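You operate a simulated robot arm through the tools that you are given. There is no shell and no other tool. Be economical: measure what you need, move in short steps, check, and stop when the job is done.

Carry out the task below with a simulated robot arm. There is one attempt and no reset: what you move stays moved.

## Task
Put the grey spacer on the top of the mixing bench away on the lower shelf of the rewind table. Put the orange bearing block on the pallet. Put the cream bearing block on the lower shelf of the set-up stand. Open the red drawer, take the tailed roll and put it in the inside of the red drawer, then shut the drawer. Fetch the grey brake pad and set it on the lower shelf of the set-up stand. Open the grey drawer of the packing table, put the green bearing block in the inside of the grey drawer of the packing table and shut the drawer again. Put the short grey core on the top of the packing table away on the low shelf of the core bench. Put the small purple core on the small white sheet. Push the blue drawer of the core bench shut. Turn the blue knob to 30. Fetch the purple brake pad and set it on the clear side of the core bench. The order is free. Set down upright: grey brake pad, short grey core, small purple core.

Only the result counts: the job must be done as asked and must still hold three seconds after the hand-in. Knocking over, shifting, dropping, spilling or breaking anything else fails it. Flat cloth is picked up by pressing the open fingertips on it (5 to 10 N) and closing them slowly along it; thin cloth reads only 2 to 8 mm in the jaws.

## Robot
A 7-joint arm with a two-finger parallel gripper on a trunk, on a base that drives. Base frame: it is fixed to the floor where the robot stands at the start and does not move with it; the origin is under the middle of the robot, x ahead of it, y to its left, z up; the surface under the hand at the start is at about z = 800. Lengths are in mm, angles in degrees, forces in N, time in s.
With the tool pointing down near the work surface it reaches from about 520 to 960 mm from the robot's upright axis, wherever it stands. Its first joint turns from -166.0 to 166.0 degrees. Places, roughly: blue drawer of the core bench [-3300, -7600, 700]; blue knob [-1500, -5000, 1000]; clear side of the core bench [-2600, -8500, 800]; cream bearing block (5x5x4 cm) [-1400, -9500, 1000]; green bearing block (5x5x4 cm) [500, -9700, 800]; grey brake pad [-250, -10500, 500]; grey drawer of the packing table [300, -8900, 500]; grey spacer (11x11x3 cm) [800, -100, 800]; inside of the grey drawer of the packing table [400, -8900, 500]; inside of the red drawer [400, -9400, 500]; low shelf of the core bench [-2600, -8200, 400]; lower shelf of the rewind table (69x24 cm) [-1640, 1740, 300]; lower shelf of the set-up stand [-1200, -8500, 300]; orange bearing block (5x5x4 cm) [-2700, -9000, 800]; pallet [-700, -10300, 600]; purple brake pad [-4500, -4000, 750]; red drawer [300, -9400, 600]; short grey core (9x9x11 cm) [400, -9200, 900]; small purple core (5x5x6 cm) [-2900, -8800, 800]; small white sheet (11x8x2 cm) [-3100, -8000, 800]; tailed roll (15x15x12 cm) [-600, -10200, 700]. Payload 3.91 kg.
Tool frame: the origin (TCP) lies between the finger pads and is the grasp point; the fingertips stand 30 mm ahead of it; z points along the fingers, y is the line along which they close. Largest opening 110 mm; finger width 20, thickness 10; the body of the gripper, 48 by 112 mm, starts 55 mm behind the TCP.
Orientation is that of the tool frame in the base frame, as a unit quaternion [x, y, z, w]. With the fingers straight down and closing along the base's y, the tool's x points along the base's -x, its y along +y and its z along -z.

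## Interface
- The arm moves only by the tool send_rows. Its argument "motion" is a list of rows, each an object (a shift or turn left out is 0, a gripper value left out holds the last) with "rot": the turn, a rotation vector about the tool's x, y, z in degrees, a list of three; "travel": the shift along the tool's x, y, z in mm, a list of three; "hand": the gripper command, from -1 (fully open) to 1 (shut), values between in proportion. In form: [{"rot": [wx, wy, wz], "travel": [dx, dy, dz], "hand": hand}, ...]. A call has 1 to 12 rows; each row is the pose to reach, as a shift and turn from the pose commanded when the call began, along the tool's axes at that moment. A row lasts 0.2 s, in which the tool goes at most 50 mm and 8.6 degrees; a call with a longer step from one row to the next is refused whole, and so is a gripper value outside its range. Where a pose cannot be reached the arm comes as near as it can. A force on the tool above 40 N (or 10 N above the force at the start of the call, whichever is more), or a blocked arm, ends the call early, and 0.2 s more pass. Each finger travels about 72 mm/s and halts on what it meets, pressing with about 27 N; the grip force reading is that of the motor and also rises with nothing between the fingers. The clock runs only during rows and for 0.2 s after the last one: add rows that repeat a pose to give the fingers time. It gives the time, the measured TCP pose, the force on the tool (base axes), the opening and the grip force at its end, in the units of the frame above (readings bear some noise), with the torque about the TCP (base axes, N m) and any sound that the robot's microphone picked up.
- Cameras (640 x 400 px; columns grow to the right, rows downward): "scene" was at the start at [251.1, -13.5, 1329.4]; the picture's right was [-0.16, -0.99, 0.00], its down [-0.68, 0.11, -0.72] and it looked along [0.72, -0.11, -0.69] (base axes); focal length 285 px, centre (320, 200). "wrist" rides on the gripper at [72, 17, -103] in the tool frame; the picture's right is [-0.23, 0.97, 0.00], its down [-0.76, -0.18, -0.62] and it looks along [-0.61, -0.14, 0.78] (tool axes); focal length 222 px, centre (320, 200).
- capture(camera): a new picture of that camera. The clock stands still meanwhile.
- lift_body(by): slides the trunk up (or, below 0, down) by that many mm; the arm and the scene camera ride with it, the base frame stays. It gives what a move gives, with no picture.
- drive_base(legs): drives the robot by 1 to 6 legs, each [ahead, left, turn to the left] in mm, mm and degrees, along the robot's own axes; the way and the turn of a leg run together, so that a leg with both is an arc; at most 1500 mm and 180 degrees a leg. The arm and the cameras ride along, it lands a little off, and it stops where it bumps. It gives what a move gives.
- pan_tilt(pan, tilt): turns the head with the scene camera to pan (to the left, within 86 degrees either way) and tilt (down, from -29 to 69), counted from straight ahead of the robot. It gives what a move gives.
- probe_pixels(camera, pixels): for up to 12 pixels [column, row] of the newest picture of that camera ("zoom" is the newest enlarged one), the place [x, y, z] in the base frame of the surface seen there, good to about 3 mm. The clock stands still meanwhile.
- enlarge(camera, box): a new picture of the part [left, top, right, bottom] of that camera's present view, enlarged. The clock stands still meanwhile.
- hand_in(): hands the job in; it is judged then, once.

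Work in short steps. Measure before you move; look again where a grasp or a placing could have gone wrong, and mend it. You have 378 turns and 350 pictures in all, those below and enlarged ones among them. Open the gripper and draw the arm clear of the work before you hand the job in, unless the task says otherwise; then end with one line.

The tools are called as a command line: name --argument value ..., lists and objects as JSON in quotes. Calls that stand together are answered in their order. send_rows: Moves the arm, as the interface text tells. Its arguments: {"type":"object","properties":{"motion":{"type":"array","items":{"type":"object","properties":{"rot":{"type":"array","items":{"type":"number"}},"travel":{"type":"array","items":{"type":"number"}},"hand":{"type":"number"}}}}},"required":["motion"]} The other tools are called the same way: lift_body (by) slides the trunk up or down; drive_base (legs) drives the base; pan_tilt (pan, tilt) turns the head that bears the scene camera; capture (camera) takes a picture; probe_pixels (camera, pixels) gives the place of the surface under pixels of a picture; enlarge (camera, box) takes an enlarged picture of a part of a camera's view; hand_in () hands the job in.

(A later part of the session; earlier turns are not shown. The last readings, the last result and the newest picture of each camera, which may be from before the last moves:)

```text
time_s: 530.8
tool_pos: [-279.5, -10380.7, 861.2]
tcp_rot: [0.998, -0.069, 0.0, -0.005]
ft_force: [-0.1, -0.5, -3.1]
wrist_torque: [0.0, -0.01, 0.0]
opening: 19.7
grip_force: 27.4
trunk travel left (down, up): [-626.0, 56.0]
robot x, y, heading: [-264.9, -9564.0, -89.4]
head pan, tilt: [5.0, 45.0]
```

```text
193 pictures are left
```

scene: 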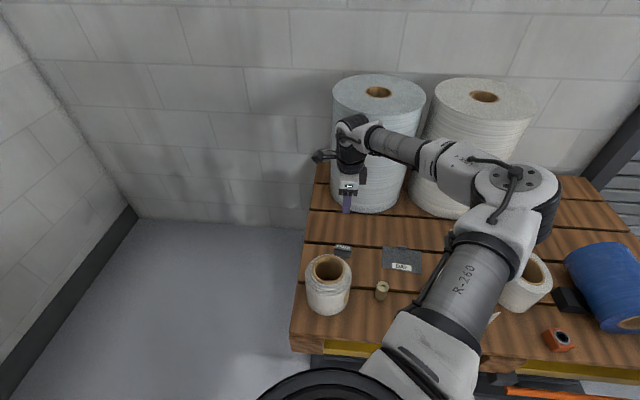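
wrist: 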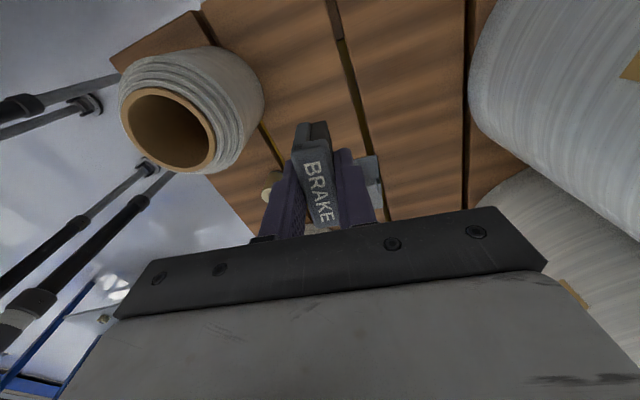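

Pad held. I pull the hand in toward the robot, then drive back north and turn to the stand.

send_rows --motion '[{"travel": [-6, -45, 0]}, {"travel": [-12, -90, 0]}, {"travel": [-18, -135, 0]}, {"travel": [-25, -180, 0]}, {"travel": [-32, -225, 0]}, {"travel": [-32, -225, 0]}]'

drive_base --legs '[[-960, 0, 0], [0, 0, -90.5]]'

pan_tilt --pan 0 --tilt 45

capture --camera "scene"

```text
time_s: 532.2
tool_pos: [-279.7, -10154.7, 862.5]
tcp_rot: [0.998, -0.069, 0.001, -0.004]
ft_force: [1.0, -0.2, -1.7]
wrist_torque: [-0.01, 0.02, -0.02]
opening: 20.1
grip_force: 26.7
trunk travel left (down, up): [-626.0, 56.0]
robot x, y, heading: [-264.1, -9571.2, -89.6]
head pan, tilt: [5.0, 45.0]
```

```text
time_s: 541.3
tool_pos: [-861.9, -8566.6, 862.8]
tcp_rot: [-0.646, 0.763, -0.004, 0.003]
ft_force: [-0.2, -0.5, -2.5]
wrist_torque: [-0.02, 0.0, 0.02]
opening: 19.9
grip_force: 26.8
trunk travel left (down, up): [-626.0, 56.0]
robot x, y, heading: [-277.2, -8594.9, 179.2]
head pan, tilt: [5.0, 45.0]
```

```text
time_s: 541.9
tool_pos: [-861.9, -8566.3, 863.2]
tcp_rot: [-0.646, 0.763, -0.004, 0.003]
ft_force: [-1.7, -0.6, -2.1]
wrist_torque: [-0.01, 0.0, 0.0]
opening: 19.7
grip_force: 27.1
trunk travel left (down, up): [-626.0, 56.0]
robot x, y, heading: [-274.4, -8593.7, 178.8]
head pan, tilt: [0.0, 45.0]
```

```text
192 pictures are left
```

scene: 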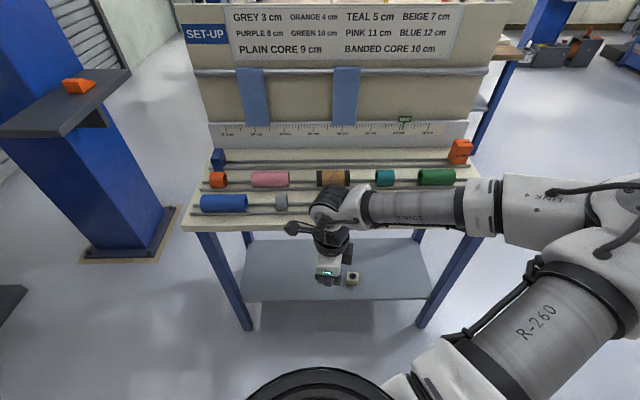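

The cream block stands on the shelf at (353,279). I lower the trunk 500 mm in front of the stand.

lift_body --by -400

lift_body --by -95

drive_base --legs '[[150, 60, 0]]'

capture --camera "scene"

```text
time_s: 545.8
tool_pos: [-862.2, -8566.8, 462.9]
tcp_rot: [-0.646, 0.763, -0.004, 0.004]
ft_force: [-0.6, 0.1, -1.7]
wrist_torque: [-0.02, 0.0, 0.0]
opening: 19.9
grip_force: 26.9
trunk travel left (down, up): [-226.0, 456.0]
robot x, y, heading: [-272.2, -8597.7, 179.1]
head pan, tilt: [0.0, 45.0]
```

```text
time_s: 547.0
tool_pos: [-862.9, -8566.0, 369.1]
tcp_rot: [-0.647, 0.763, -0.004, 0.004]
ft_force: [0.2, -0.4, -2.3]
wrist_torque: [-0.01, -0.01, 0.04]
opening: 19.9
grip_force: 27.2
trunk travel left (down, up): [-131.0, 551.0]
robot x, y, heading: [-274.0, -8601.7, 178.9]
head pan, tilt: [0.0, 45.0]
```

```text
time_s: 548.5
tool_pos: [-1014.4, -8622.4, 368.7]
tcp_rot: [-0.645, 0.764, -0.004, 0.004]
ft_force: [0.2, -0.1, -2.5]
wrist_torque: [0.01, -0.01, 0.01]
opening: 20.0
grip_force: 27.3
trunk travel left (down, up): [-131.0, 551.0]
robot x, y, heading: [-429.9, -8657.8, 179.1]
head pan, tilt: [0.0, 45.0]
```

```text
191 pictures are left
```

scene: 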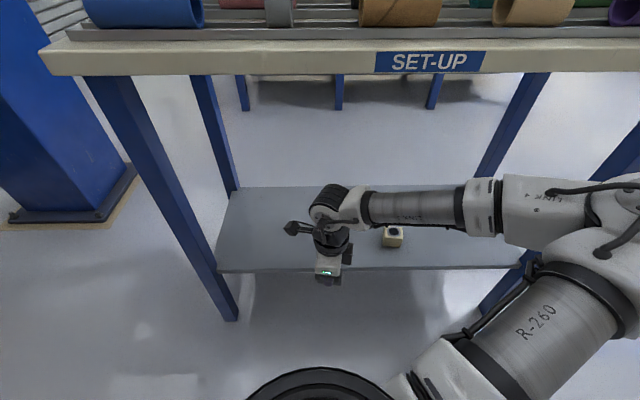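

Reach forward 136 mm over the shelf.

send_rows --motion '[{"travel": [6, 34, 0]}, {"travel": [12, 70, 0]}, {"travel": [18, 105, 0]}, {"travel": [22, 134, 0]}, {"travel": [22, 134, 10]}, {"travel": [22, 134, 20]}, {"travel": [22, 134, 20]}]'

capture --camera "scene"

capture --camera "wrist"

```text
time_s: 550.1
tool_pos: [-1150.3, -8623.1, 348.0]
tcp_rot: [-0.646, 0.763, -0.005, 0.003]
ft_force: [0.7, -0.3, -2.6]
wrist_torque: [0.03, -0.02, 0.01]
opening: 19.8
grip_force: 27.0
trunk travel left (down, up): [-131.0, 551.0]
robot x, y, heading: [-427.4, -8654.6, 179.0]
head pan, tilt: [0.0, 45.0]
```

```text
190 pictures are left
```

scene: 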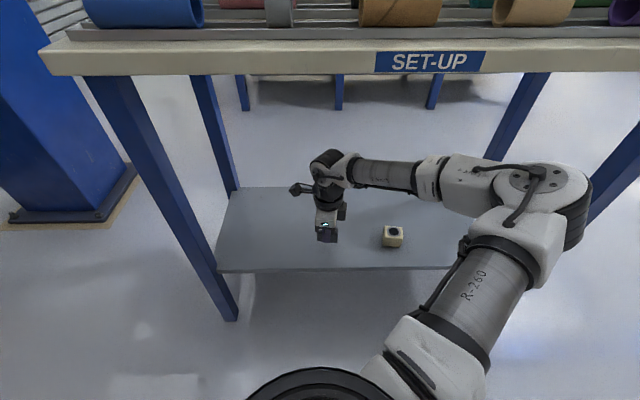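

```text
189 pictures are left
```

wrist: 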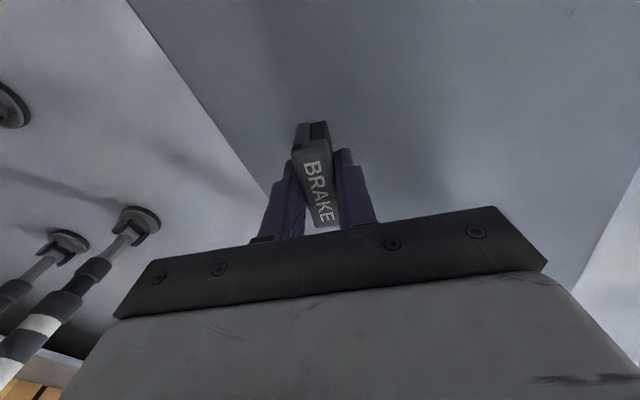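

Lower to contact.

send_rows --motion '[{"travel": [0, 0, 14]}, {"travel": [0, 0, 22]}, {"travel": [0, 0, 25]}, {"travel": [0, 0, 27]}, {"travel": [0, 0, 29]}, {"travel": [0, 0, 29]}]'

```text
time_s: 551.5
tool_pos: [-1150.8, -8623.6, 320.6]
tcp_rot: [-0.646, 0.763, -0.003, 0.002]
ft_force: [5.0, 1.9, 14.3]
wrist_torque: [0.07, -0.02, 0.0]
opening: 19.6
grip_force: 27.3
trunk travel left (down, up): [-131.0, 551.0]
robot x, y, heading: [-427.3, -8657.1, 179.0]
head pan, tilt: [0.0, 45.0]
```

Contact (14 N). Ease 1 mm up, open, rise, then check.

send_rows --motion '[{"travel": [0, 0, -1]}, {"travel": [0, 0, -1], "hand": 0.75}, {"travel": [0, 0, -1], "hand": 0.5}, {"travel": [0, 0, -1], "hand": 0.3}, {"travel": [0, 0, -1], "hand": 0.3}, {"travel": [0, 0, -30]}, {"travel": [0, 0, -60]}, {"travel": [0, 0, -85]}, {"travel": [0, 0, -85]}]'

capture --camera "wrist"

capture --camera "scene"

```text
time_s: 553.5
tool_pos: [-1150.5, -8623.1, 403.5]
tcp_rot: [-0.647, 0.763, -0.005, 0.002]
ft_force: [-0.1, 0.4, -0.6]
wrist_torque: [0.01, 0.03, 0.02]
opening: 38.5
grip_force: 0.1
trunk travel left (down, up): [-131.0, 551.0]
robot x, y, heading: [-426.7, -8652.6, 178.9]
head pan, tilt: [0.0, 45.0]
```

```text
188 pictures are left
```

wrist: 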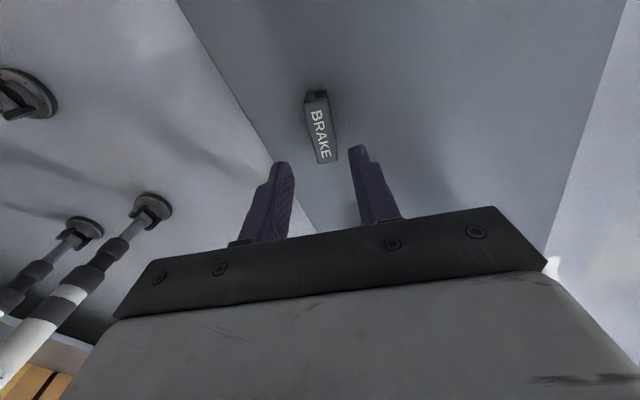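

```text
187 pictures are left
```

scene: 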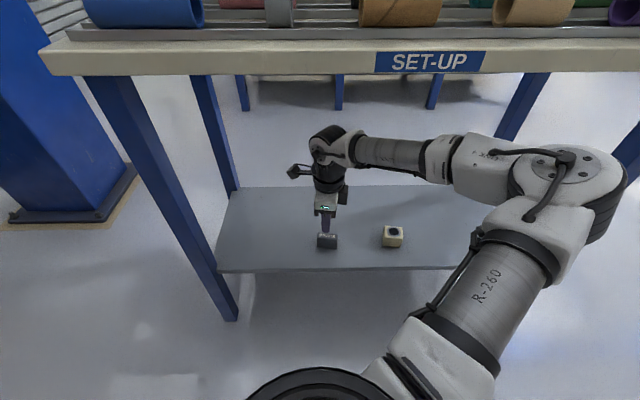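

Both blocks are upright on the shelf. I withdraw, yaw the tool back, and raise.

send_rows --motion '[{"travel": [-6, -38, 0]}, {"travel": [-13, -78, 0]}, {"travel": [-20, -118, 0]}, {"travel": [-25, -148, 0]}, {"travel": [-25, -148, 0]}]'

drive_base --legs '[[-170, 0, 0]]'

lift_body --by 400

send_rows --motion '[{"rot": [0, 0, -8.3]}, {"rot": [0, 0, -16.6]}, {"rot": [0, 0, -25]}, {"rot": [0, 0, -33.3]}, {"rot": [0, 0, -41.6]}, {"rot": [0, 0, -50]}, {"rot": [0, 0, -58.3]}, {"rot": [0, 0, -66.6]}, {"rot": [0, 0, -75]}, {"rot": [0, 0, -80]}]'

```text
time_s: 554.7
tool_pos: [-1000.4, -8621.9, 405.2]
tcp_rot: [-0.646, 0.763, -0.004, 0.003]
ft_force: [0.0, -0.5, 0.1]
wrist_torque: [-0.01, 0.01, 0.01]
opening: 38.4
grip_force: 0.1
trunk travel left (down, up): [-131.0, 551.0]
robot x, y, heading: [-428.6, -8656.1, 179.1]
head pan, tilt: [0.0, 45.0]
```

```text
time_s: 556.1
tool_pos: [-830.0, -8627.2, 406.9]
tcp_rot: [-0.646, 0.763, -0.004, 0.003]
ft_force: [-0.1, 0.4, 0.2]
wrist_torque: [-0.02, 0.04, 0.0]
opening: 38.4
grip_force: 0.1
trunk travel left (down, up): [-131.0, 551.0]
robot x, y, heading: [-255.9, -8660.8, 178.8]
head pan, tilt: [0.0, 45.0]
```

```text
time_s: 560.0
tool_pos: [-829.4, -8626.2, 804.9]
tcp_rot: [-0.647, 0.763, -0.005, 0.004]
ft_force: [0.0, -0.6, 0.9]
wrist_torque: [0.01, 0.01, 0.01]
opening: 38.4
grip_force: 0.2
trunk travel left (down, up): [-531.0, 151.0]
robot x, y, heading: [-257.7, -8658.0, 178.9]
head pan, tilt: [0.0, 45.0]
```

```text
time_s: 562.2
tool_pos: [-831.6, -8625.5, 806.2]
tcp_rot: [0.986, -0.168, 0.005, -0.001]
ft_force: [1.3, 0.5, 0.3]
wrist_torque: [0.02, 0.0, 0.0]
opening: 38.4
grip_force: 0.0
trunk travel left (down, up): [-531.0, 151.0]
robot x, y, heading: [-257.3, -8658.8, 179.0]
head pan, tilt: [0.0, 45.0]
```

I move to (−560,−9150) with the trunk raised and turn to face the packing table (+x).

lift_body --by 145

drive_base --legs '[[0, 490, 0], [300, 0, 0], [0, 0, 90], [0, 0, 90]]'

pan_tilt --pan 0 --tilt 35

capture --camera "scene"

```text
time_s: 563.9
tool_pos: [-830.1, -8626.0, 950.5]
tcp_rot: [0.986, -0.169, 0.006, 0.0]
ft_force: [-0.4, -1.0, 0.2]
wrist_torque: [0.01, -0.01, -0.01]
opening: 38.5
grip_force: 0.1
trunk travel left (down, up): [-676.0, 6.0]
robot x, y, heading: [-256.2, -8662.5, 179.1]
head pan, tilt: [0.0, 45.0]
```

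```text
time_s: 577.5
tool_pos: [10.3, -9191.6, 951.0]
tcp_rot: [0.184, 0.983, 0.0, -0.006]
ft_force: [-0.5, 0.4, -0.2]
wrist_torque: [-0.05, -0.02, 0.02]
opening: 38.7
grip_force: 0.0
trunk travel left (down, up): [-676.0, 6.0]
robot x, y, heading: [-563.3, -9138.4, -3.1]
head pan, tilt: [0.0, 45.0]
```

```text
time_s: 578.3
tool_pos: [10.8, -9190.0, 951.2]
tcp_rot: [0.184, 0.983, 0.0, -0.005]
ft_force: [0.3, 0.5, 0.2]
wrist_torque: [0.0, -0.01, -0.01]
opening: 38.7
grip_force: 0.0
trunk travel left (down, up): [-676.0, 6.0]
robot x, y, heading: [-560.8, -9139.6, -2.8]
head pan, tilt: [0.0, 35.0]
```

```text
186 pictures are left
```

scene: 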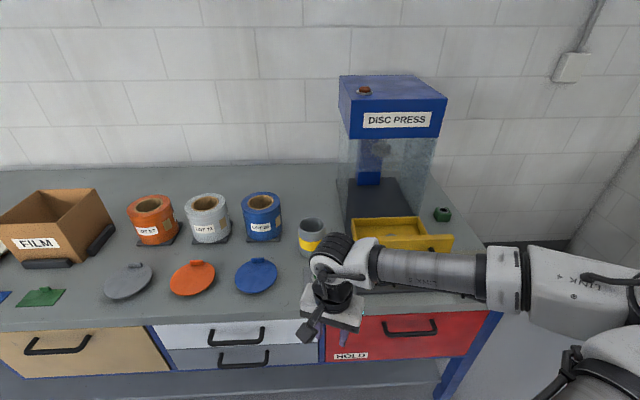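

I see the red drawer (410,335), the grey drawer (225,357), the short grey core (312,235) and the green block (442,214). Probe them.

probe_pixels --camera "scene" --pixels '[[410, 332], [385, 325], [436, 322], [410, 345], [490, 315], [450, 310], [243, 365], [222, 358], [265, 352], [300, 352], [442, 214], [312, 228]]'

enlarge --camera "scene" --box '[150, 290, 510, 400]'

```text
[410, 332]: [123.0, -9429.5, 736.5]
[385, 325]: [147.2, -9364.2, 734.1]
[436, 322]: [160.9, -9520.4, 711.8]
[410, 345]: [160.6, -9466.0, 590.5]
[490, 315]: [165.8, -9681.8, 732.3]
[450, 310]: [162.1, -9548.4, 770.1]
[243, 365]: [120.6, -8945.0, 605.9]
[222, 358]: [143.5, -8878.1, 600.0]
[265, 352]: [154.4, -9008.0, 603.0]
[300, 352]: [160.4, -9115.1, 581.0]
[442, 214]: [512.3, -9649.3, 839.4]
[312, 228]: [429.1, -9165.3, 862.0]
```

```text
1.78 times, centred on (330, 345) of scene
```

zoom: 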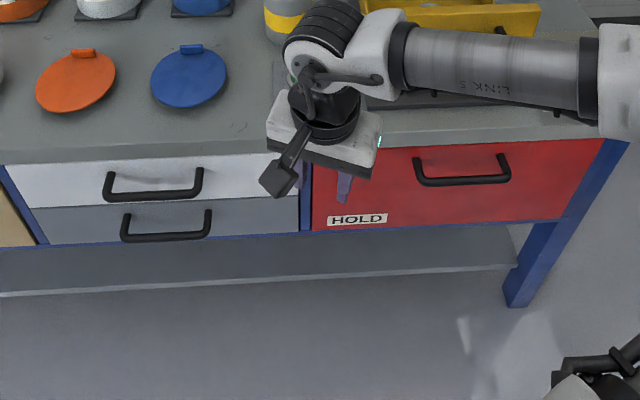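

I probe the table's front edge and the handle bar ends to plan the hooking.

probe_pixels --camera "zoom" --pixels '[[200, 140], [200, 152], [200, 158], [520, 125], [520, 137], [418, 180], [508, 175], [462, 181], [462, 184], [200, 180], [165, 237], [165, 192]]'

```text
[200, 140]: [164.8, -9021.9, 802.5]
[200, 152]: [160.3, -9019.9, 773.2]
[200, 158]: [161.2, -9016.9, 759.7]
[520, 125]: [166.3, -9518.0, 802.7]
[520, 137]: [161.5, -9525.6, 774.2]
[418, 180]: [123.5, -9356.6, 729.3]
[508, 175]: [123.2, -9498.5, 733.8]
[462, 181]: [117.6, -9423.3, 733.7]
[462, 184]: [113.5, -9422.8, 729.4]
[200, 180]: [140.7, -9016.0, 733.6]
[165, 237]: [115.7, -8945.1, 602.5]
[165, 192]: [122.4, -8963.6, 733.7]
```

Handle bar: x≈118, z≈733, y −9357…−9498; table edge x≈160. I position the base at (−650,−9425), heading 0.

drive_base --legs '[[-90, -286, 2.8]]'

send_rows --motion '[{"rot": [0, 0, 7.6], "hand": 0.4}, {"rot": [0, 0, 15.2]}, {"rot": [0, 0, 22.8]}, {"rot": [0, 0, 30.4]}, {"rot": [0, 0, 38]}, {"rot": [0, 0, 45.6]}, {"rot": [0, 0, 53.2]}, {"rot": [0, 0, 60.8]}, {"rot": [0, 0, 68.5]}, {"rot": [0, 0, 68.5]}]'

```text
time_s: 581.1
tool_pos: [-85.1, -9448.1, 950.8]
tcp_rot: [0.161, 0.987, 0.001, -0.005]
ft_force: [0.4, -0.1, -0.4]
wrist_torque: [0.02, -0.02, 0.01]
opening: 38.4
grip_force: 0.0
trunk travel left (down, up): [-676.0, 6.0]
robot x, y, heading: [-659.2, -9423.4, 0.3]
head pan, tilt: [0.0, 35.0]
```

```text
time_s: 583.3
tool_pos: [-84.3, -9447.9, 951.1]
tcp_rot: [0.689, 0.725, -0.002, -0.005]
ft_force: [0.5, -0.5, -0.1]
wrist_torque: [-0.02, 0.0, 0.02]
opening: 33.0
grip_force: 0.1
trunk travel left (down, up): [-676.0, 6.0]
robot x, y, heading: [-662.6, -9421.4, -0.3]
head pan, tilt: [0.0, 35.0]
```

I move over the bar (x 117, y −9430) with a 3° trim, then lower to z≈800 and look.

send_rows --motion '[{"travel": [2, 45, 0], "rot": [0, 0, 3]}, {"travel": [4, 90, 0], "rot": [0, 0, 3]}, {"travel": [6, 135, 0], "rot": [0, 0, 3]}, {"travel": [7, 180, 0], "rot": [0, 0, 3]}, {"travel": [8, 201, 0], "rot": [0, 0, 3]}, {"travel": [8, 201, 0], "rot": [0, 0, 3]}]'

lift_body --by -145

capture --camera "wrist"

capture --camera "scene"

```text
time_s: 584.7
tool_pos: [116.0, -9429.1, 949.1]
tcp_rot: [0.707, 0.708, -0.003, -0.005]
ft_force: [0.2, 0.6, -0.1]
wrist_torque: [-0.01, -0.01, 0.0]
opening: 32.9
grip_force: 0.1
trunk travel left (down, up): [-676.0, 6.0]
robot x, y, heading: [-659.6, -9424.5, -0.1]
head pan, tilt: [0.0, 35.0]
```

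```text
time_s: 586.4
tool_pos: [116.7, -9428.8, 803.8]
tcp_rot: [0.706, 0.708, -0.003, -0.004]
ft_force: [-0.4, 0.3, 1.1]
wrist_torque: [-0.02, -0.02, -0.02]
opening: 33.0
grip_force: 0.0
trunk travel left (down, up): [-531.0, 151.0]
robot x, y, heading: [-660.1, -9424.3, -0.2]
head pan, tilt: [0.0, 35.0]
```

```text
184 pictures are left
```

wrist: 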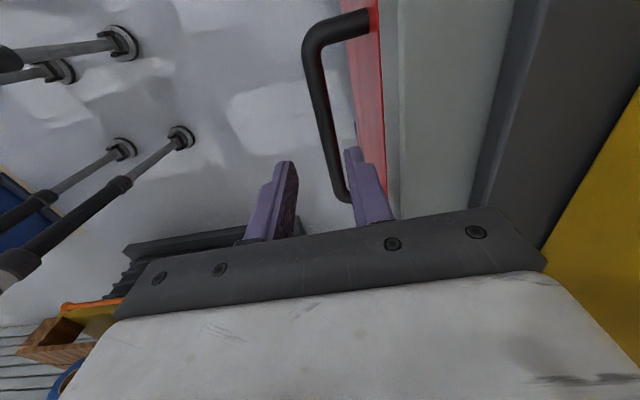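

```text
183 pictures are left
```

scene: 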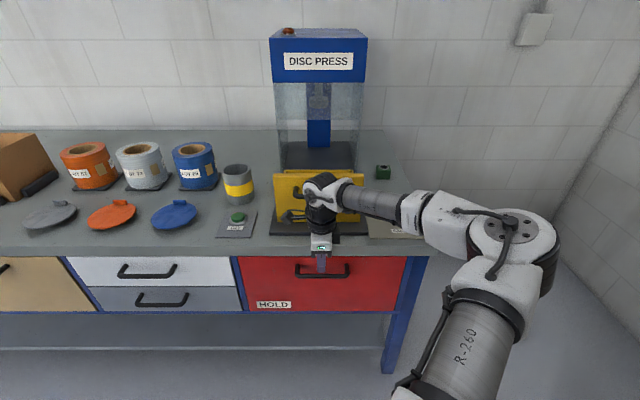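

I probe the bar from the wrist view to confirm its x.

probe_pixels --camera "wrist" --pixels '[[316, 80], [322, 110], [330, 150], [336, 180], [318, 60], [375, 60]]'

```text
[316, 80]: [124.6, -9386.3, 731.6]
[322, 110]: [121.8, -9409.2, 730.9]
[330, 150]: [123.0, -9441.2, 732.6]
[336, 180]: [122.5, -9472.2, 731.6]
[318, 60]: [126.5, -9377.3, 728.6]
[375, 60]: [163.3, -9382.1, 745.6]
```

Bar at x≈122. Descend 52 mm and close on it.

send_rows --motion '[{"travel": [0, 3, 15]}, {"travel": [0, 3, 30]}, {"travel": [0, 3, 43]}, {"travel": [0, 3, 50]}, {"travel": [0, 3, 51]}, {"travel": [0, 3, 51], "hand": 0.7}, {"travel": [0, 3, 51], "hand": 1}, {"travel": [0, 3, 51], "hand": 1}]'

capture --camera "wrist"

```text
time_s: 588.2
tool_pos: [119.9, -9428.7, 752.3]
tcp_rot: [0.707, 0.707, -0.003, -0.004]
ft_force: [0.9, 1.1, -1.6]
wrist_torque: [-0.11, -0.04, -0.66]
opening: 13.8
grip_force: 45.1
trunk travel left (down, up): [-531.0, 151.0]
robot x, y, heading: [-657.6, -9424.5, -0.2]
head pan, tilt: [0.0, 35.0]
```

```text
182 pictures are left
```

wrist: 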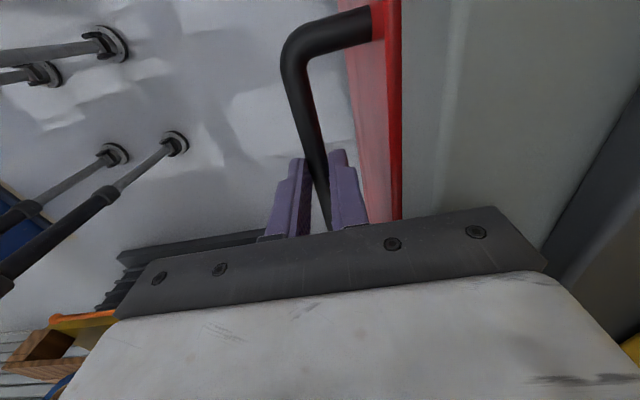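

Bar gripped. Pull the drawer 160 mm with the arm.

send_rows --motion '[{"travel": [0, -8, 0]}, {"travel": [0, -22, 0]}, {"travel": [0, -38, 0]}, {"travel": [0, -54, 0]}, {"travel": [0, -70, 0]}, {"travel": [0, -86, 0]}, {"travel": [0, -102, 0]}, {"travel": [0, -118, 0]}, {"travel": [0, -134, 0]}, {"travel": [0, -150, 0]}, {"travel": [0, -160, 0]}, {"travel": [0, -160, 0]}]'

capture --camera "scene"

```text
time_s: 590.7
tool_pos: [-42.7, -9429.0, 751.9]
tcp_rot: [0.708, 0.707, -0.006, -0.007]
ft_force: [-1.2, 1.5, -23.1]
wrist_torque: [0.03, -0.12, -0.52]
opening: 13.8
grip_force: 45.0
trunk travel left (down, up): [-531.0, 151.0]
robot x, y, heading: [-658.6, -9421.7, -0.1]
head pan, tilt: [0.0, 35.0]
stopped in row 12: the force on the tool passed its limit at 41 N (the readings are from after the stop); the commanded pose is now the measured one
```

```text
181 pictures are left
```

scene: 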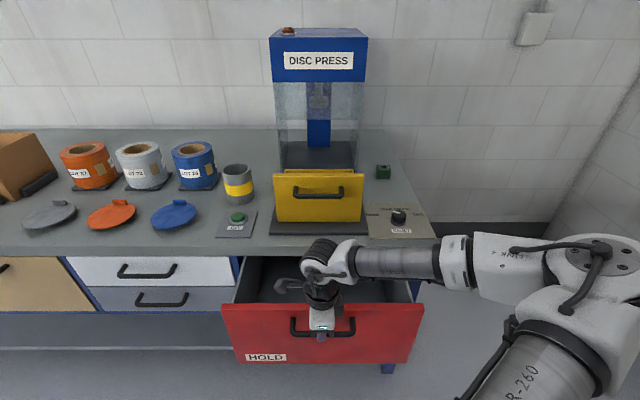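

Drawer is out 160 mm. I try to draw it further with the base.

drive_base --legs '[[-90, 0, 0]]'

capture --camera "scene"

```text
time_s: 592.0
tool_pos: [-140.8, -9429.2, 752.6]
tcp_rot: [0.708, 0.706, -0.006, -0.007]
ft_force: [0.4, 1.2, -3.2]
wrist_torque: [-0.16, -0.03, -0.39]
opening: 13.8
grip_force: 45.0
trunk travel left (down, up): [-531.0, 151.0]
robot x, y, heading: [-755.7, -9425.9, 0.0]
head pan, tilt: [0.0, 35.0]
stopped in leg 1: the force on the tool passed its limit at 40 N (the readings are from after the stop); the commanded pose is now the measured one
```

```text
180 pictures are left
```

scene: 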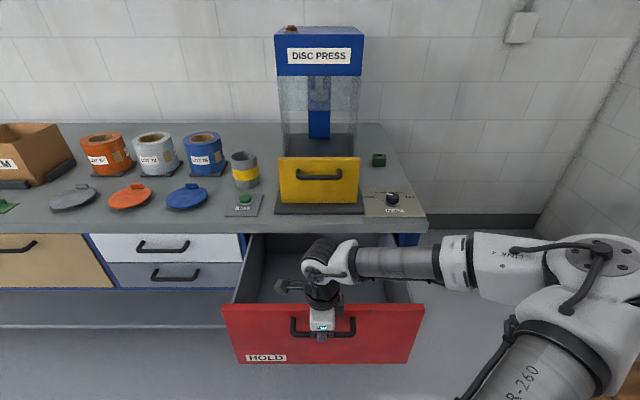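

Drawer is out ~260 mm. Release the bar and rise straight up.

send_rows --motion '[{"hand": 0.7}, {"hand": 0.45}, {"hand": 0.45}, {"travel": [0, 0, -30]}, {"travel": [0, 0, -70]}, {"travel": [0, 0, -115]}, {"travel": [0, 0, -160]}, {"travel": [0, 0, -200]}, {"travel": [0, 0, -200]}]'

capture --camera "scene"

capture --camera "wrist"

```text
time_s: 594.0
tool_pos: [-136.5, -9428.6, 953.2]
tcp_rot: [0.708, 0.706, -0.006, -0.007]
ft_force: [0.5, -1.1, 0.0]
wrist_torque: [0.03, 0.01, -0.01]
opening: 30.2
grip_force: 0.1
trunk travel left (down, up): [-531.0, 151.0]
robot x, y, heading: [-756.4, -9424.0, -0.1]
head pan, tilt: [0.0, 35.0]
```

```text
179 pictures are left
```

scene: 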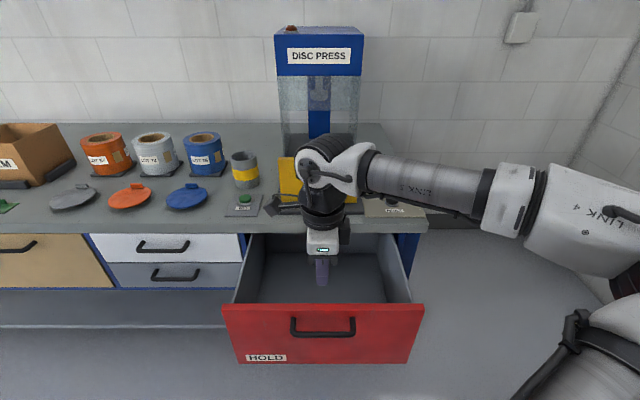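

```text
178 pictures are left
```

wrist: 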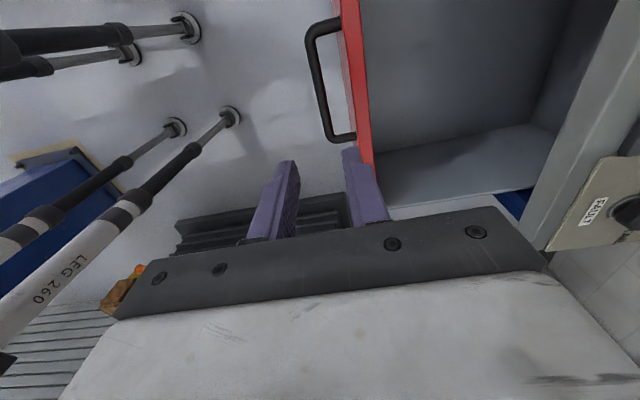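

The drawer is empty. I probe its inside.

probe_pixels --camera "scene" --pixels '[[290, 285], [360, 290], [270, 295], [395, 290], [300, 260], [300, 303], [240, 305], [415, 305], [256, 250], [395, 250], [320, 315]]'

```text
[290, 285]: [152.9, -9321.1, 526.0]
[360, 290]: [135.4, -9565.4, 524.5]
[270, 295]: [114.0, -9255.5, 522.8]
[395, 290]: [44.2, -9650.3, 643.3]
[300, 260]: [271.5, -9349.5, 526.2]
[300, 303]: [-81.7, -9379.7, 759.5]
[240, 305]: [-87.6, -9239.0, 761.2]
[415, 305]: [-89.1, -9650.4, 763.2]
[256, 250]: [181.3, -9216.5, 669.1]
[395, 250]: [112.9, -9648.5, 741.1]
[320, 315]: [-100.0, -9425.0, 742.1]
```

Inside: bottom z 525, x −80…150, y −9225…−9648; front wall top 761. Now I turn to the pallet for the tailed roll.

drive_base --legs '[[0, 0, -90], [75, 150, 0]]'

pan_tilt --pan 0 --tilt 50

capture --camera "scene"

capture --camera "wrist"

```text
time_s: 599.7
tool_pos: [-596.5, -10112.8, 952.5]
tcp_rot: [1.0, 0.007, 0.001, -0.009]
ft_force: [-0.4, -0.2, 0.2]
wrist_torque: [-0.01, 0.0, -0.01]
opening: 30.1
grip_force: 0.1
trunk travel left (down, up): [-531.0, 151.0]
robot x, y, heading: [-602.7, -9496.2, -89.2]
head pan, tilt: [0.0, 35.0]
```

```text
time_s: 600.5
tool_pos: [-597.0, -10112.1, 953.5]
tcp_rot: [1.0, 0.006, 0.001, -0.008]
ft_force: [-0.1, 0.5, 0.1]
wrist_torque: [-0.01, 0.0, -0.01]
opening: 30.4
grip_force: 0.2
trunk travel left (down, up): [-531.0, 151.0]
robot x, y, heading: [-603.9, -9498.7, -89.2]
head pan, tilt: [0.0, 50.0]
```

```text
177 pictures are left
```

scene: 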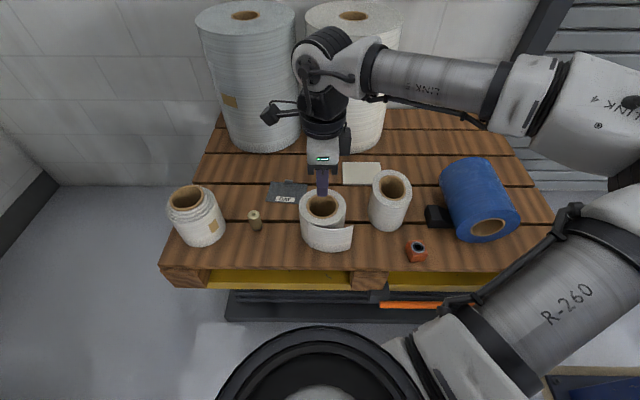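

```text
176 pictures are left
```

wrist: 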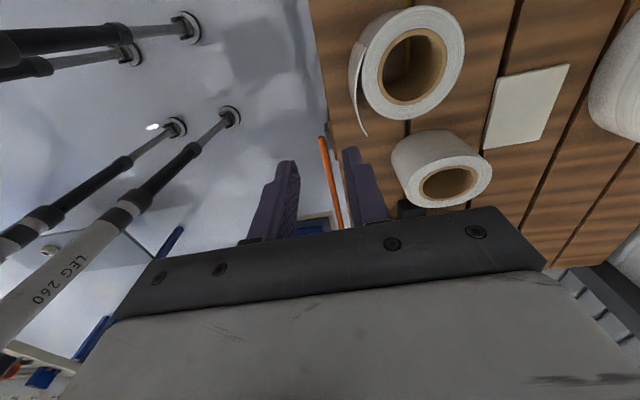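

I probe the tailed roll's rim and hole in the wrist view.

probe_pixels --camera "wrist" --pixels '[[412, 10], [462, 55], [410, 118], [366, 65], [415, 32], [443, 65], [410, 100], [383, 68], [365, 130], [352, 100], [412, 70], [374, 108]]'

enlarge --camera "wrist" --box '[330, 0, 500, 150]'

enlarge --camera "scene" --box '[260, 160, 440, 270]'

```text
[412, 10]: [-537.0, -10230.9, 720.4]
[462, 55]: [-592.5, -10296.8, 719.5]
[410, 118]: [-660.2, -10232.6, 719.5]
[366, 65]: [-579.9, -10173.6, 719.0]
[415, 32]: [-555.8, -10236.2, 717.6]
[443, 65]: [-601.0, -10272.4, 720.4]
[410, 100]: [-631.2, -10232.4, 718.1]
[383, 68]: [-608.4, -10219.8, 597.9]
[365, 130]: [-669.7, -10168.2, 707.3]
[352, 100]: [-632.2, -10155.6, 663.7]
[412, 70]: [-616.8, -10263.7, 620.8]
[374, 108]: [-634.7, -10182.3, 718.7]
```

```text
2.67 times, centred on (415, 75) of wrist
```

zoom: 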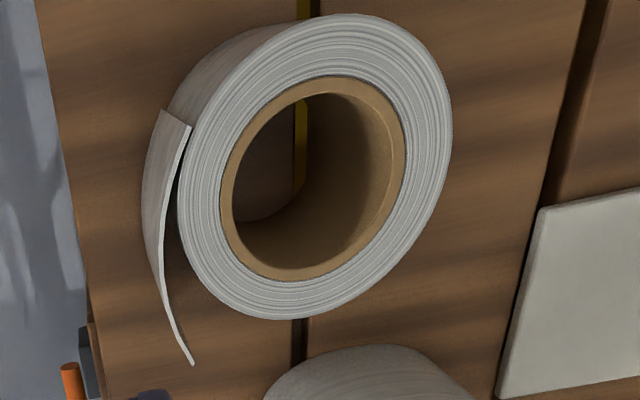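

```text
3.56 times, centred on (350, 215) of scene
```

zoom: 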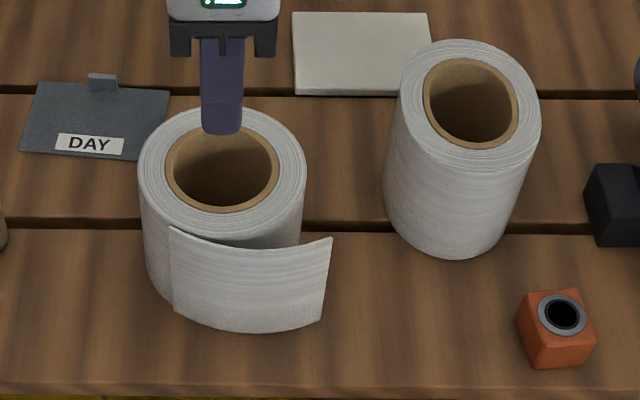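

Roll centre (−598,−10235), outer radius 62, hole radius ~37, top 720, tail at the front. I'll grip the back wall (y≈−10285), one finger in the hole. Move over it and lower partway.

send_rows --motion '[{"travel": [0, 45, 0], "hand": 0.1}, {"travel": [0, 90, 0]}, {"travel": [0, 135, 0]}, {"travel": [-1, 173, 0]}, {"travel": [-1, 173, 45]}, {"travel": [-1, 173, 90]}, {"travel": [-1, 173, 135]}, {"travel": [-1, 173, 175]}, {"travel": [-1, 173, 175]}]'

capture --camera "wrist"

enlarge --camera "scene" --box '[240, 120, 480, 280]'

```text
time_s: 602.5
tool_pos: [-594.8, -10283.1, 774.7]
tcp_rot: [1.0, 0.006, 0.001, -0.009]
ft_force: [-0.6, -0.2, 0.0]
wrist_torque: [0.01, -0.01, -0.01]
opening: 49.6
grip_force: 0.1
trunk travel left (down, up): [-531.0, 151.0]
robot x, y, heading: [-600.1, -9495.1, -89.1]
head pan, tilt: [0.0, 50.0]
```

```text
173 pictures are left
```

wrist: 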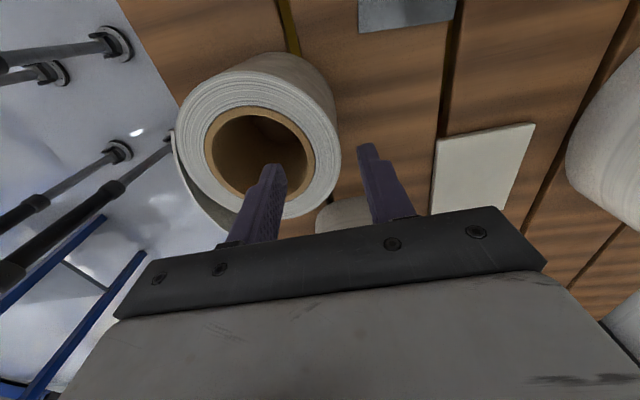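

```text
2.50 times, centred on (360, 200) of scene
```

zoom: 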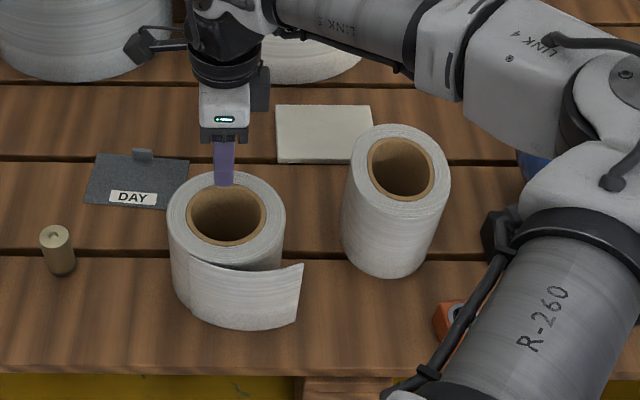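

Aligned. I check the upper arm's height over the blue roll and orange block before descending.

probe_pixels --camera "zoom" --pixels '[[540, 310], [600, 90], [520, 60], [370, 30], [470, 370]]'

```text
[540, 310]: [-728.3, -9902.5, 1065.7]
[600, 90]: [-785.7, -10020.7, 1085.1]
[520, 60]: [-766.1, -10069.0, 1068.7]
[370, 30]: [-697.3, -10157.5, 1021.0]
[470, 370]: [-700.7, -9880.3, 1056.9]
```

High enough. Descend 80 mm and close on the wall.

send_rows --motion '[{"travel": [-3, 2, 25]}, {"travel": [-3, 2, 50]}, {"travel": [-3, 2, 70]}, {"travel": [-3, 2, 80]}, {"travel": [-3, 2, 80]}, {"travel": [-3, 2, 80], "hand": 0.4}, {"travel": [-3, 2, 80], "hand": 1}, {"travel": [-3, 2, 80], "hand": 1}, {"travel": [-3, 2, 80], "hand": 1}]'

capture --camera "wrist"

```text
time_s: 604.5
tool_pos: [-598.0, -10285.2, 694.4]
tcp_rot: [1.0, 0.007, 0.001, -0.009]
ft_force: [0.5, -2.7, -0.2]
wrist_torque: [-0.87, -0.1, 0.02]
opening: 27.8
grip_force: 26.3
trunk travel left (down, up): [-531.0, 151.0]
robot x, y, heading: [-599.6, -9493.2, -89.3]
head pan, tilt: [0.0, 50.0]
```

```text
171 pictures are left
```

wrist: 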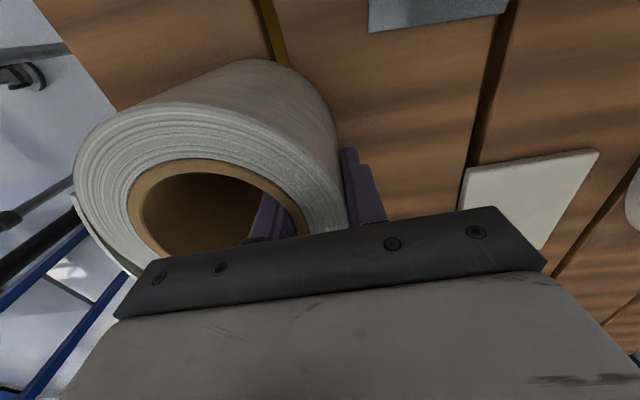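

Gripped (27.8 mm). Lift a little and check.

send_rows --motion '[{"travel": [0, 0, -10]}, {"travel": [0, 0, -25]}, {"travel": [0, 0, -45]}, {"travel": [0, 0, -45]}]'

capture --camera "wrist"

enlarge --camera "scene" --box '[240, 120, 480, 280]'

```text
time_s: 605.5
tool_pos: [-598.9, -10285.0, 739.3]
tcp_rot: [1.0, 0.006, 0.001, -0.01]
ft_force: [-0.2, 0.0, -8.7]
wrist_torque: [-0.48, -0.03, -0.05]
opening: 27.9
grip_force: 27.2
trunk travel left (down, up): [-531.0, 151.0]
robot x, y, heading: [-598.2, -9494.0, -89.3]
head pan, tilt: [0.0, 50.0]
```

```text
170 pictures are left
```

wrist: 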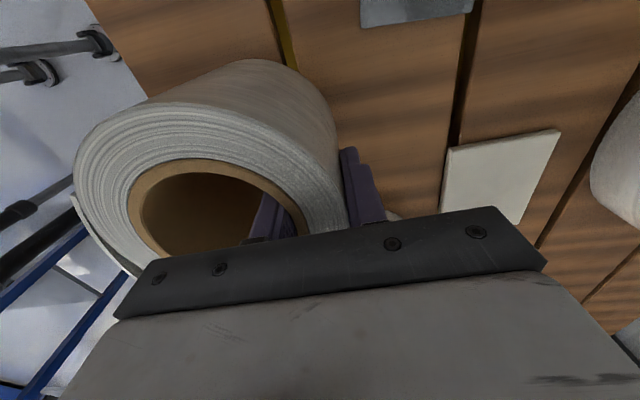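

```text
2.50 times, centred on (360, 200) of scene
```

zoom: 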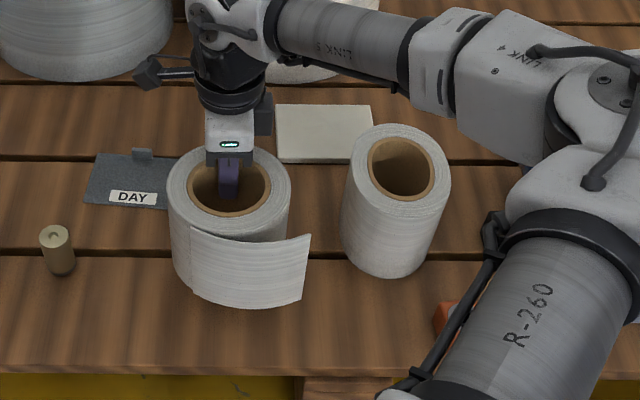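

Held well. Lift to z≈950 and pull the hand in.

send_rows --motion '[{"travel": [0, 0, -40]}, {"travel": [0, 0, -80]}, {"travel": [0, 0, -120]}, {"travel": [0, 0, -160]}, {"travel": [0, -20, -200]}, {"travel": [0, -60, -215]}, {"travel": [0, -100, -215]}, {"travel": [0, -140, -215]}, {"travel": [0, -140, -215]}]'

drive_base --legs '[[-100, 0, 0], [0, 0, 89.3]]'

pan_tilt --pan 0 --tilt 40

capture --camera "scene"

```text
time_s: 607.5
tool_pos: [-602.4, -10146.4, 956.8]
tcp_rot: [1.0, 0.006, 0.0, -0.01]
ft_force: [-0.2, 0.0, -8.1]
wrist_torque: [-0.48, -0.01, 0.01]
opening: 28.2
grip_force: 26.7
trunk travel left (down, up): [-531.0, 151.0]
robot x, y, heading: [-601.1, -9497.3, -89.1]
head pan, tilt: [0.0, 50.0]
```

```text
time_s: 612.5
tool_pos: [48.0, -9401.3, 957.9]
tcp_rot: [0.703, 0.711, -0.005, -0.006]
ft_force: [-0.6, -0.2, -9.2]
wrist_torque: [0.02, -0.49, -0.02]
opening: 28.0
grip_force: 26.8
trunk travel left (down, up): [-531.0, 151.0]
robot x, y, heading: [-601.5, -9398.5, 0.6]
head pan, tilt: [0.0, 50.0]
```

```text
time_s: 613.2
tool_pos: [48.7, -9399.7, 957.1]
tcp_rot: [0.703, 0.711, -0.007, -0.007]
ft_force: [-0.2, 1.0, -9.0]
wrist_torque: [0.02, -0.48, -0.03]
opening: 28.0
grip_force: 26.7
trunk travel left (down, up): [-531.0, 151.0]
robot x, y, heading: [-608.4, -9395.3, 0.8]
head pan, tilt: [0.0, 40.0]
```

```text
168 pictures are left
```

scene: 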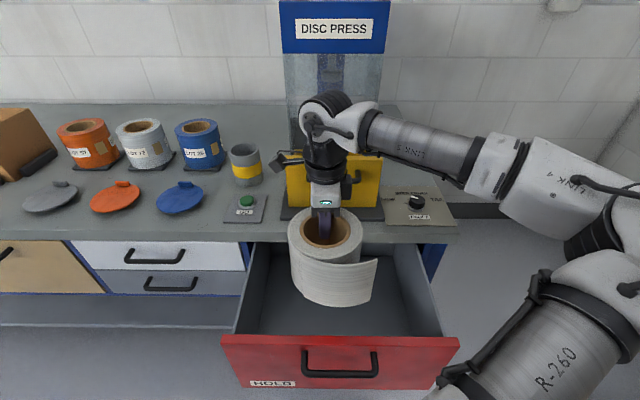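

The roll is over the open drawer. I raise the trunk fully and descend with the arm so the forearm stays high above the drawer front.

lift_body --by 148

send_rows --motion '[{"travel": [-8, 7, 40]}, {"travel": [-16, 14, 85]}, {"travel": [-24, 21, 130]}, {"travel": [-30, 26, 175]}, {"travel": [-30, 26, 220]}, {"travel": [-30, 26, 265]}, {"travel": [-30, 26, 310]}, {"travel": [-30, 26, 330]}, {"travel": [-30, 26, 330]}]'

capture --camera "scene"

capture --camera "wrist"

```text
time_s: 615.0
tool_pos: [48.3, -9400.7, 1104.4]
tcp_rot: [0.703, 0.711, -0.007, -0.007]
ft_force: [-0.4, 0.1, -9.5]
wrist_torque: [0.06, -0.5, -0.03]
opening: 28.0
grip_force: 26.7
trunk travel left (down, up): [-679.0, 3.0]
robot x, y, heading: [-603.9, -9399.8, 0.7]
head pan, tilt: [0.0, 40.0]
```

```text
time_s: 617.0
tool_pos: [70.6, -9428.1, 776.5]
tcp_rot: [0.703, 0.711, -0.006, -0.008]
ft_force: [-1.1, 0.1, -8.4]
wrist_torque: [0.04, -0.49, -0.03]
opening: 27.9
grip_force: 26.9
trunk travel left (down, up): [-679.0, 3.0]
robot x, y, heading: [-601.2, -9399.2, 0.6]
head pan, tilt: [0.0, 40.0]
```

```text
167 pictures are left
```

scene: 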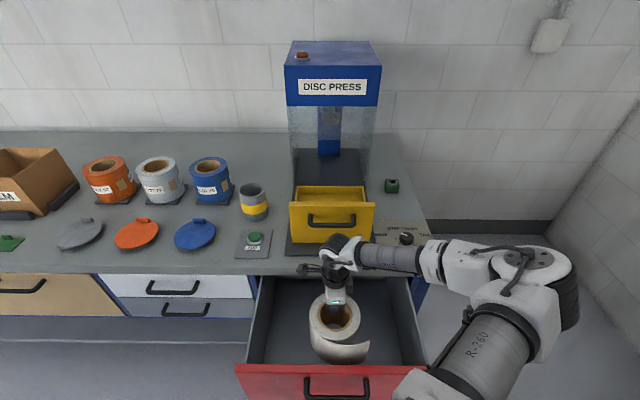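

```text
166 pictures are left
```

wrist: 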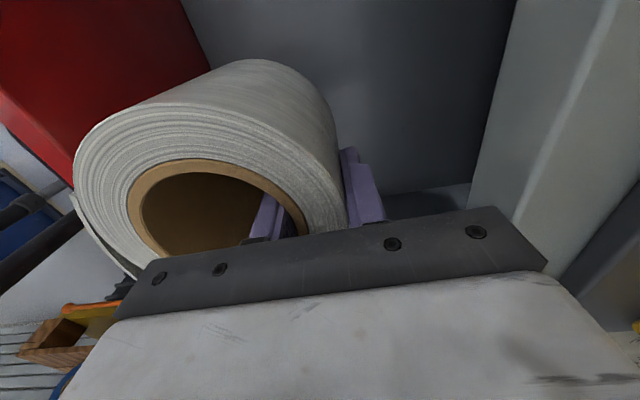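

I check heights of forearm, elbow and upper arm against the drawer front (z 761) and the table edge.

probe_pixels --camera "scene" --pixels '[[390, 262], [430, 262], [440, 275], [500, 260], [480, 340], [420, 385], [350, 250], [345, 365], [370, 345], [330, 305], [316, 330]]'

```text
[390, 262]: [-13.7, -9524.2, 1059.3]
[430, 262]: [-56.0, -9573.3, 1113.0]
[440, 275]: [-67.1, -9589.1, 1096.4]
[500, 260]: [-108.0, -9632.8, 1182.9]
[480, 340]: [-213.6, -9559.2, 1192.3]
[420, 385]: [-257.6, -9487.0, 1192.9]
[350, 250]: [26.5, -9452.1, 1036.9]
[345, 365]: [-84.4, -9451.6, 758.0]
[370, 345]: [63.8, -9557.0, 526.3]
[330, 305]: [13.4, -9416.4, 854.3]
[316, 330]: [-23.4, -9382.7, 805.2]
```

Ample. Lower 140 mm, then feel for the bottom.

send_rows --motion '[{"travel": [0, 4, 35]}, {"travel": [0, 6, 70]}, {"travel": [0, 6, 105]}, {"travel": [0, 6, 135]}, {"travel": [0, 6, 148]}, {"travel": [0, 6, 153]}, {"travel": [0, 6, 157]}, {"travel": [0, 6, 159]}, {"travel": [0, 6, 161]}, {"travel": [0, 6, 163]}]'

capture --camera "scene"

capture --camera "wrist"

```text
time_s: 619.2
tool_pos: [72.3, -9430.3, 613.4]
tcp_rot: [0.703, 0.711, -0.004, -0.006]
ft_force: [1.1, 1.6, 18.2]
wrist_torque: [0.21, -0.96, -0.01]
opening: 27.5
grip_force: 27.2
trunk travel left (down, up): [-679.0, 3.0]
robot x, y, heading: [-606.8, -9398.7, 0.8]
head pan, tilt: [0.0, 40.0]
```

```text
165 pictures are left
```

scene: 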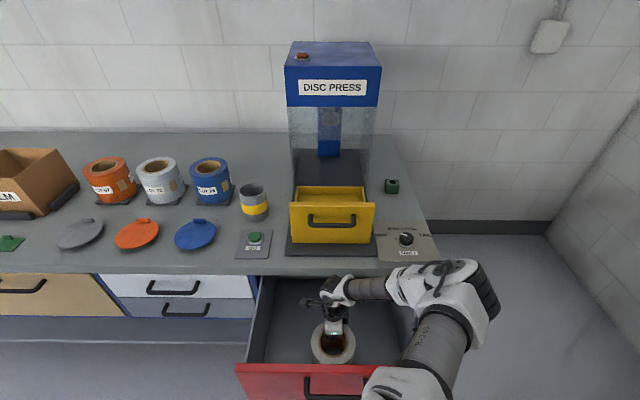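

```text
164 pictures are left
```

wrist: 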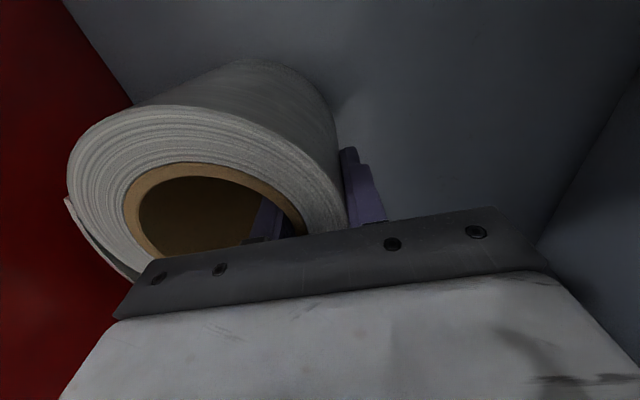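

On the bottom (18 N). Ease up 2 mm, open to ~46 mm, rise straight.

send_rows --motion '[{"travel": [0, 0, -2]}, {"travel": [0, 0, -2], "hand": 0.35}, {"travel": [0, 0, -2], "hand": 0.15}, {"travel": [0, 0, -2], "hand": 0.15}, {"travel": [0, 0, -35]}, {"travel": [0, 0, -75]}, {"travel": [0, 0, -120]}, {"travel": [0, 0, -165]}, {"travel": [0, 0, -210]}, {"travel": [0, 0, -255]}, {"travel": [0, 0, -300]}, {"travel": [0, 0, -300]}]'

capture --camera "scene"

capture --camera "wrist"

```text
time_s: 621.8
tool_pos: [76.4, -9430.1, 914.6]
tcp_rot: [0.703, 0.712, -0.006, -0.008]
ft_force: [0.7, 0.5, -0.1]
wrist_torque: [-0.01, 0.02, 0.0]
opening: 46.9
grip_force: 0.1
trunk travel left (down, up): [-679.0, 3.0]
robot x, y, heading: [-603.0, -9398.2, 0.9]
head pan, tilt: [0.0, 40.0]
```

```text
163 pictures are left
```

scene: 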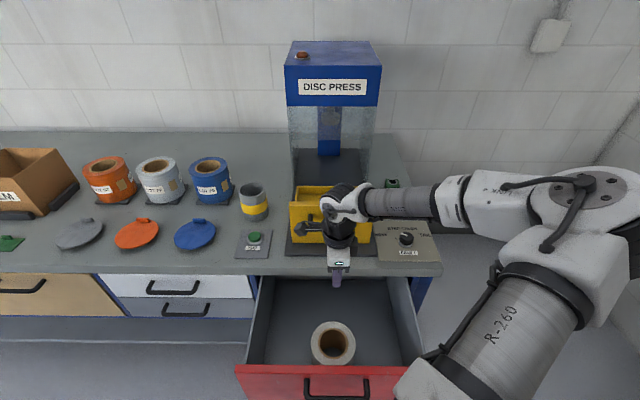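

```text
162 pictures are left
```

wrist: 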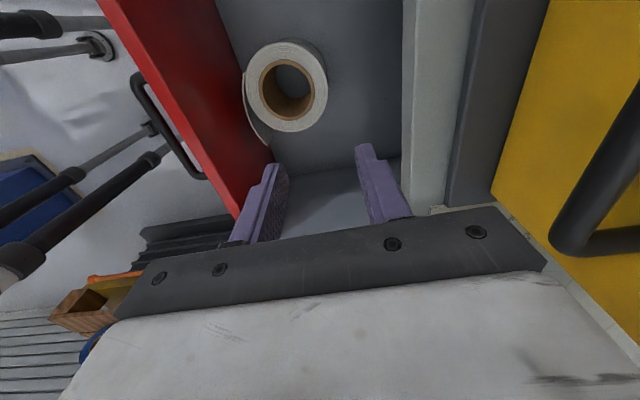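

The roll stands in the drawer. To shut it I'll grip the bar again and push. Back the base 160 mm and line up over the bar.

drive_base --legs '[[-160, 0, -0.9]]'

lift_body --by -100

capture --camera "wrist"

```text
time_s: 623.2
tool_pos: [-84.0, -9441.3, 914.6]
tcp_rot: [0.709, 0.705, -0.005, -0.007]
ft_force: [-0.6, 0.7, -0.3]
wrist_torque: [-0.03, -0.02, 0.0]
opening: 46.7
grip_force: 0.1
trunk travel left (down, up): [-679.0, 3.0]
robot x, y, heading: [-762.0, -9396.7, -0.2]
head pan, tilt: [0.0, 40.0]
```

```text
time_s: 624.5
tool_pos: [-84.8, -9441.7, 814.4]
tcp_rot: [0.709, 0.705, -0.005, -0.007]
ft_force: [-0.1, 0.6, 0.2]
wrist_torque: [0.0, -0.01, 0.01]
opening: 46.6
grip_force: 0.0
trunk travel left (down, up): [-579.0, 103.0]
robot x, y, heading: [-761.6, -9400.1, 0.1]
head pan, tilt: [0.0, 40.0]
```

```text
161 pictures are left
```

wrist: 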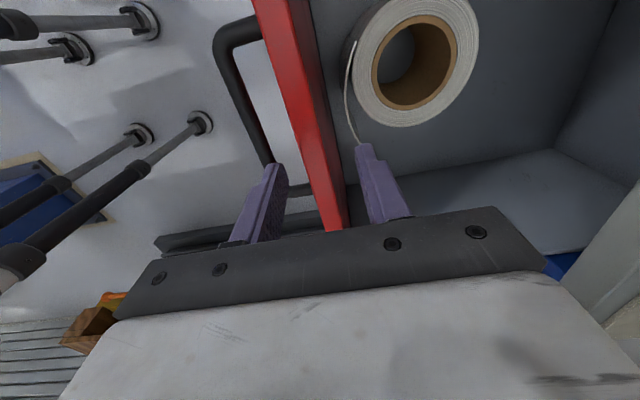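

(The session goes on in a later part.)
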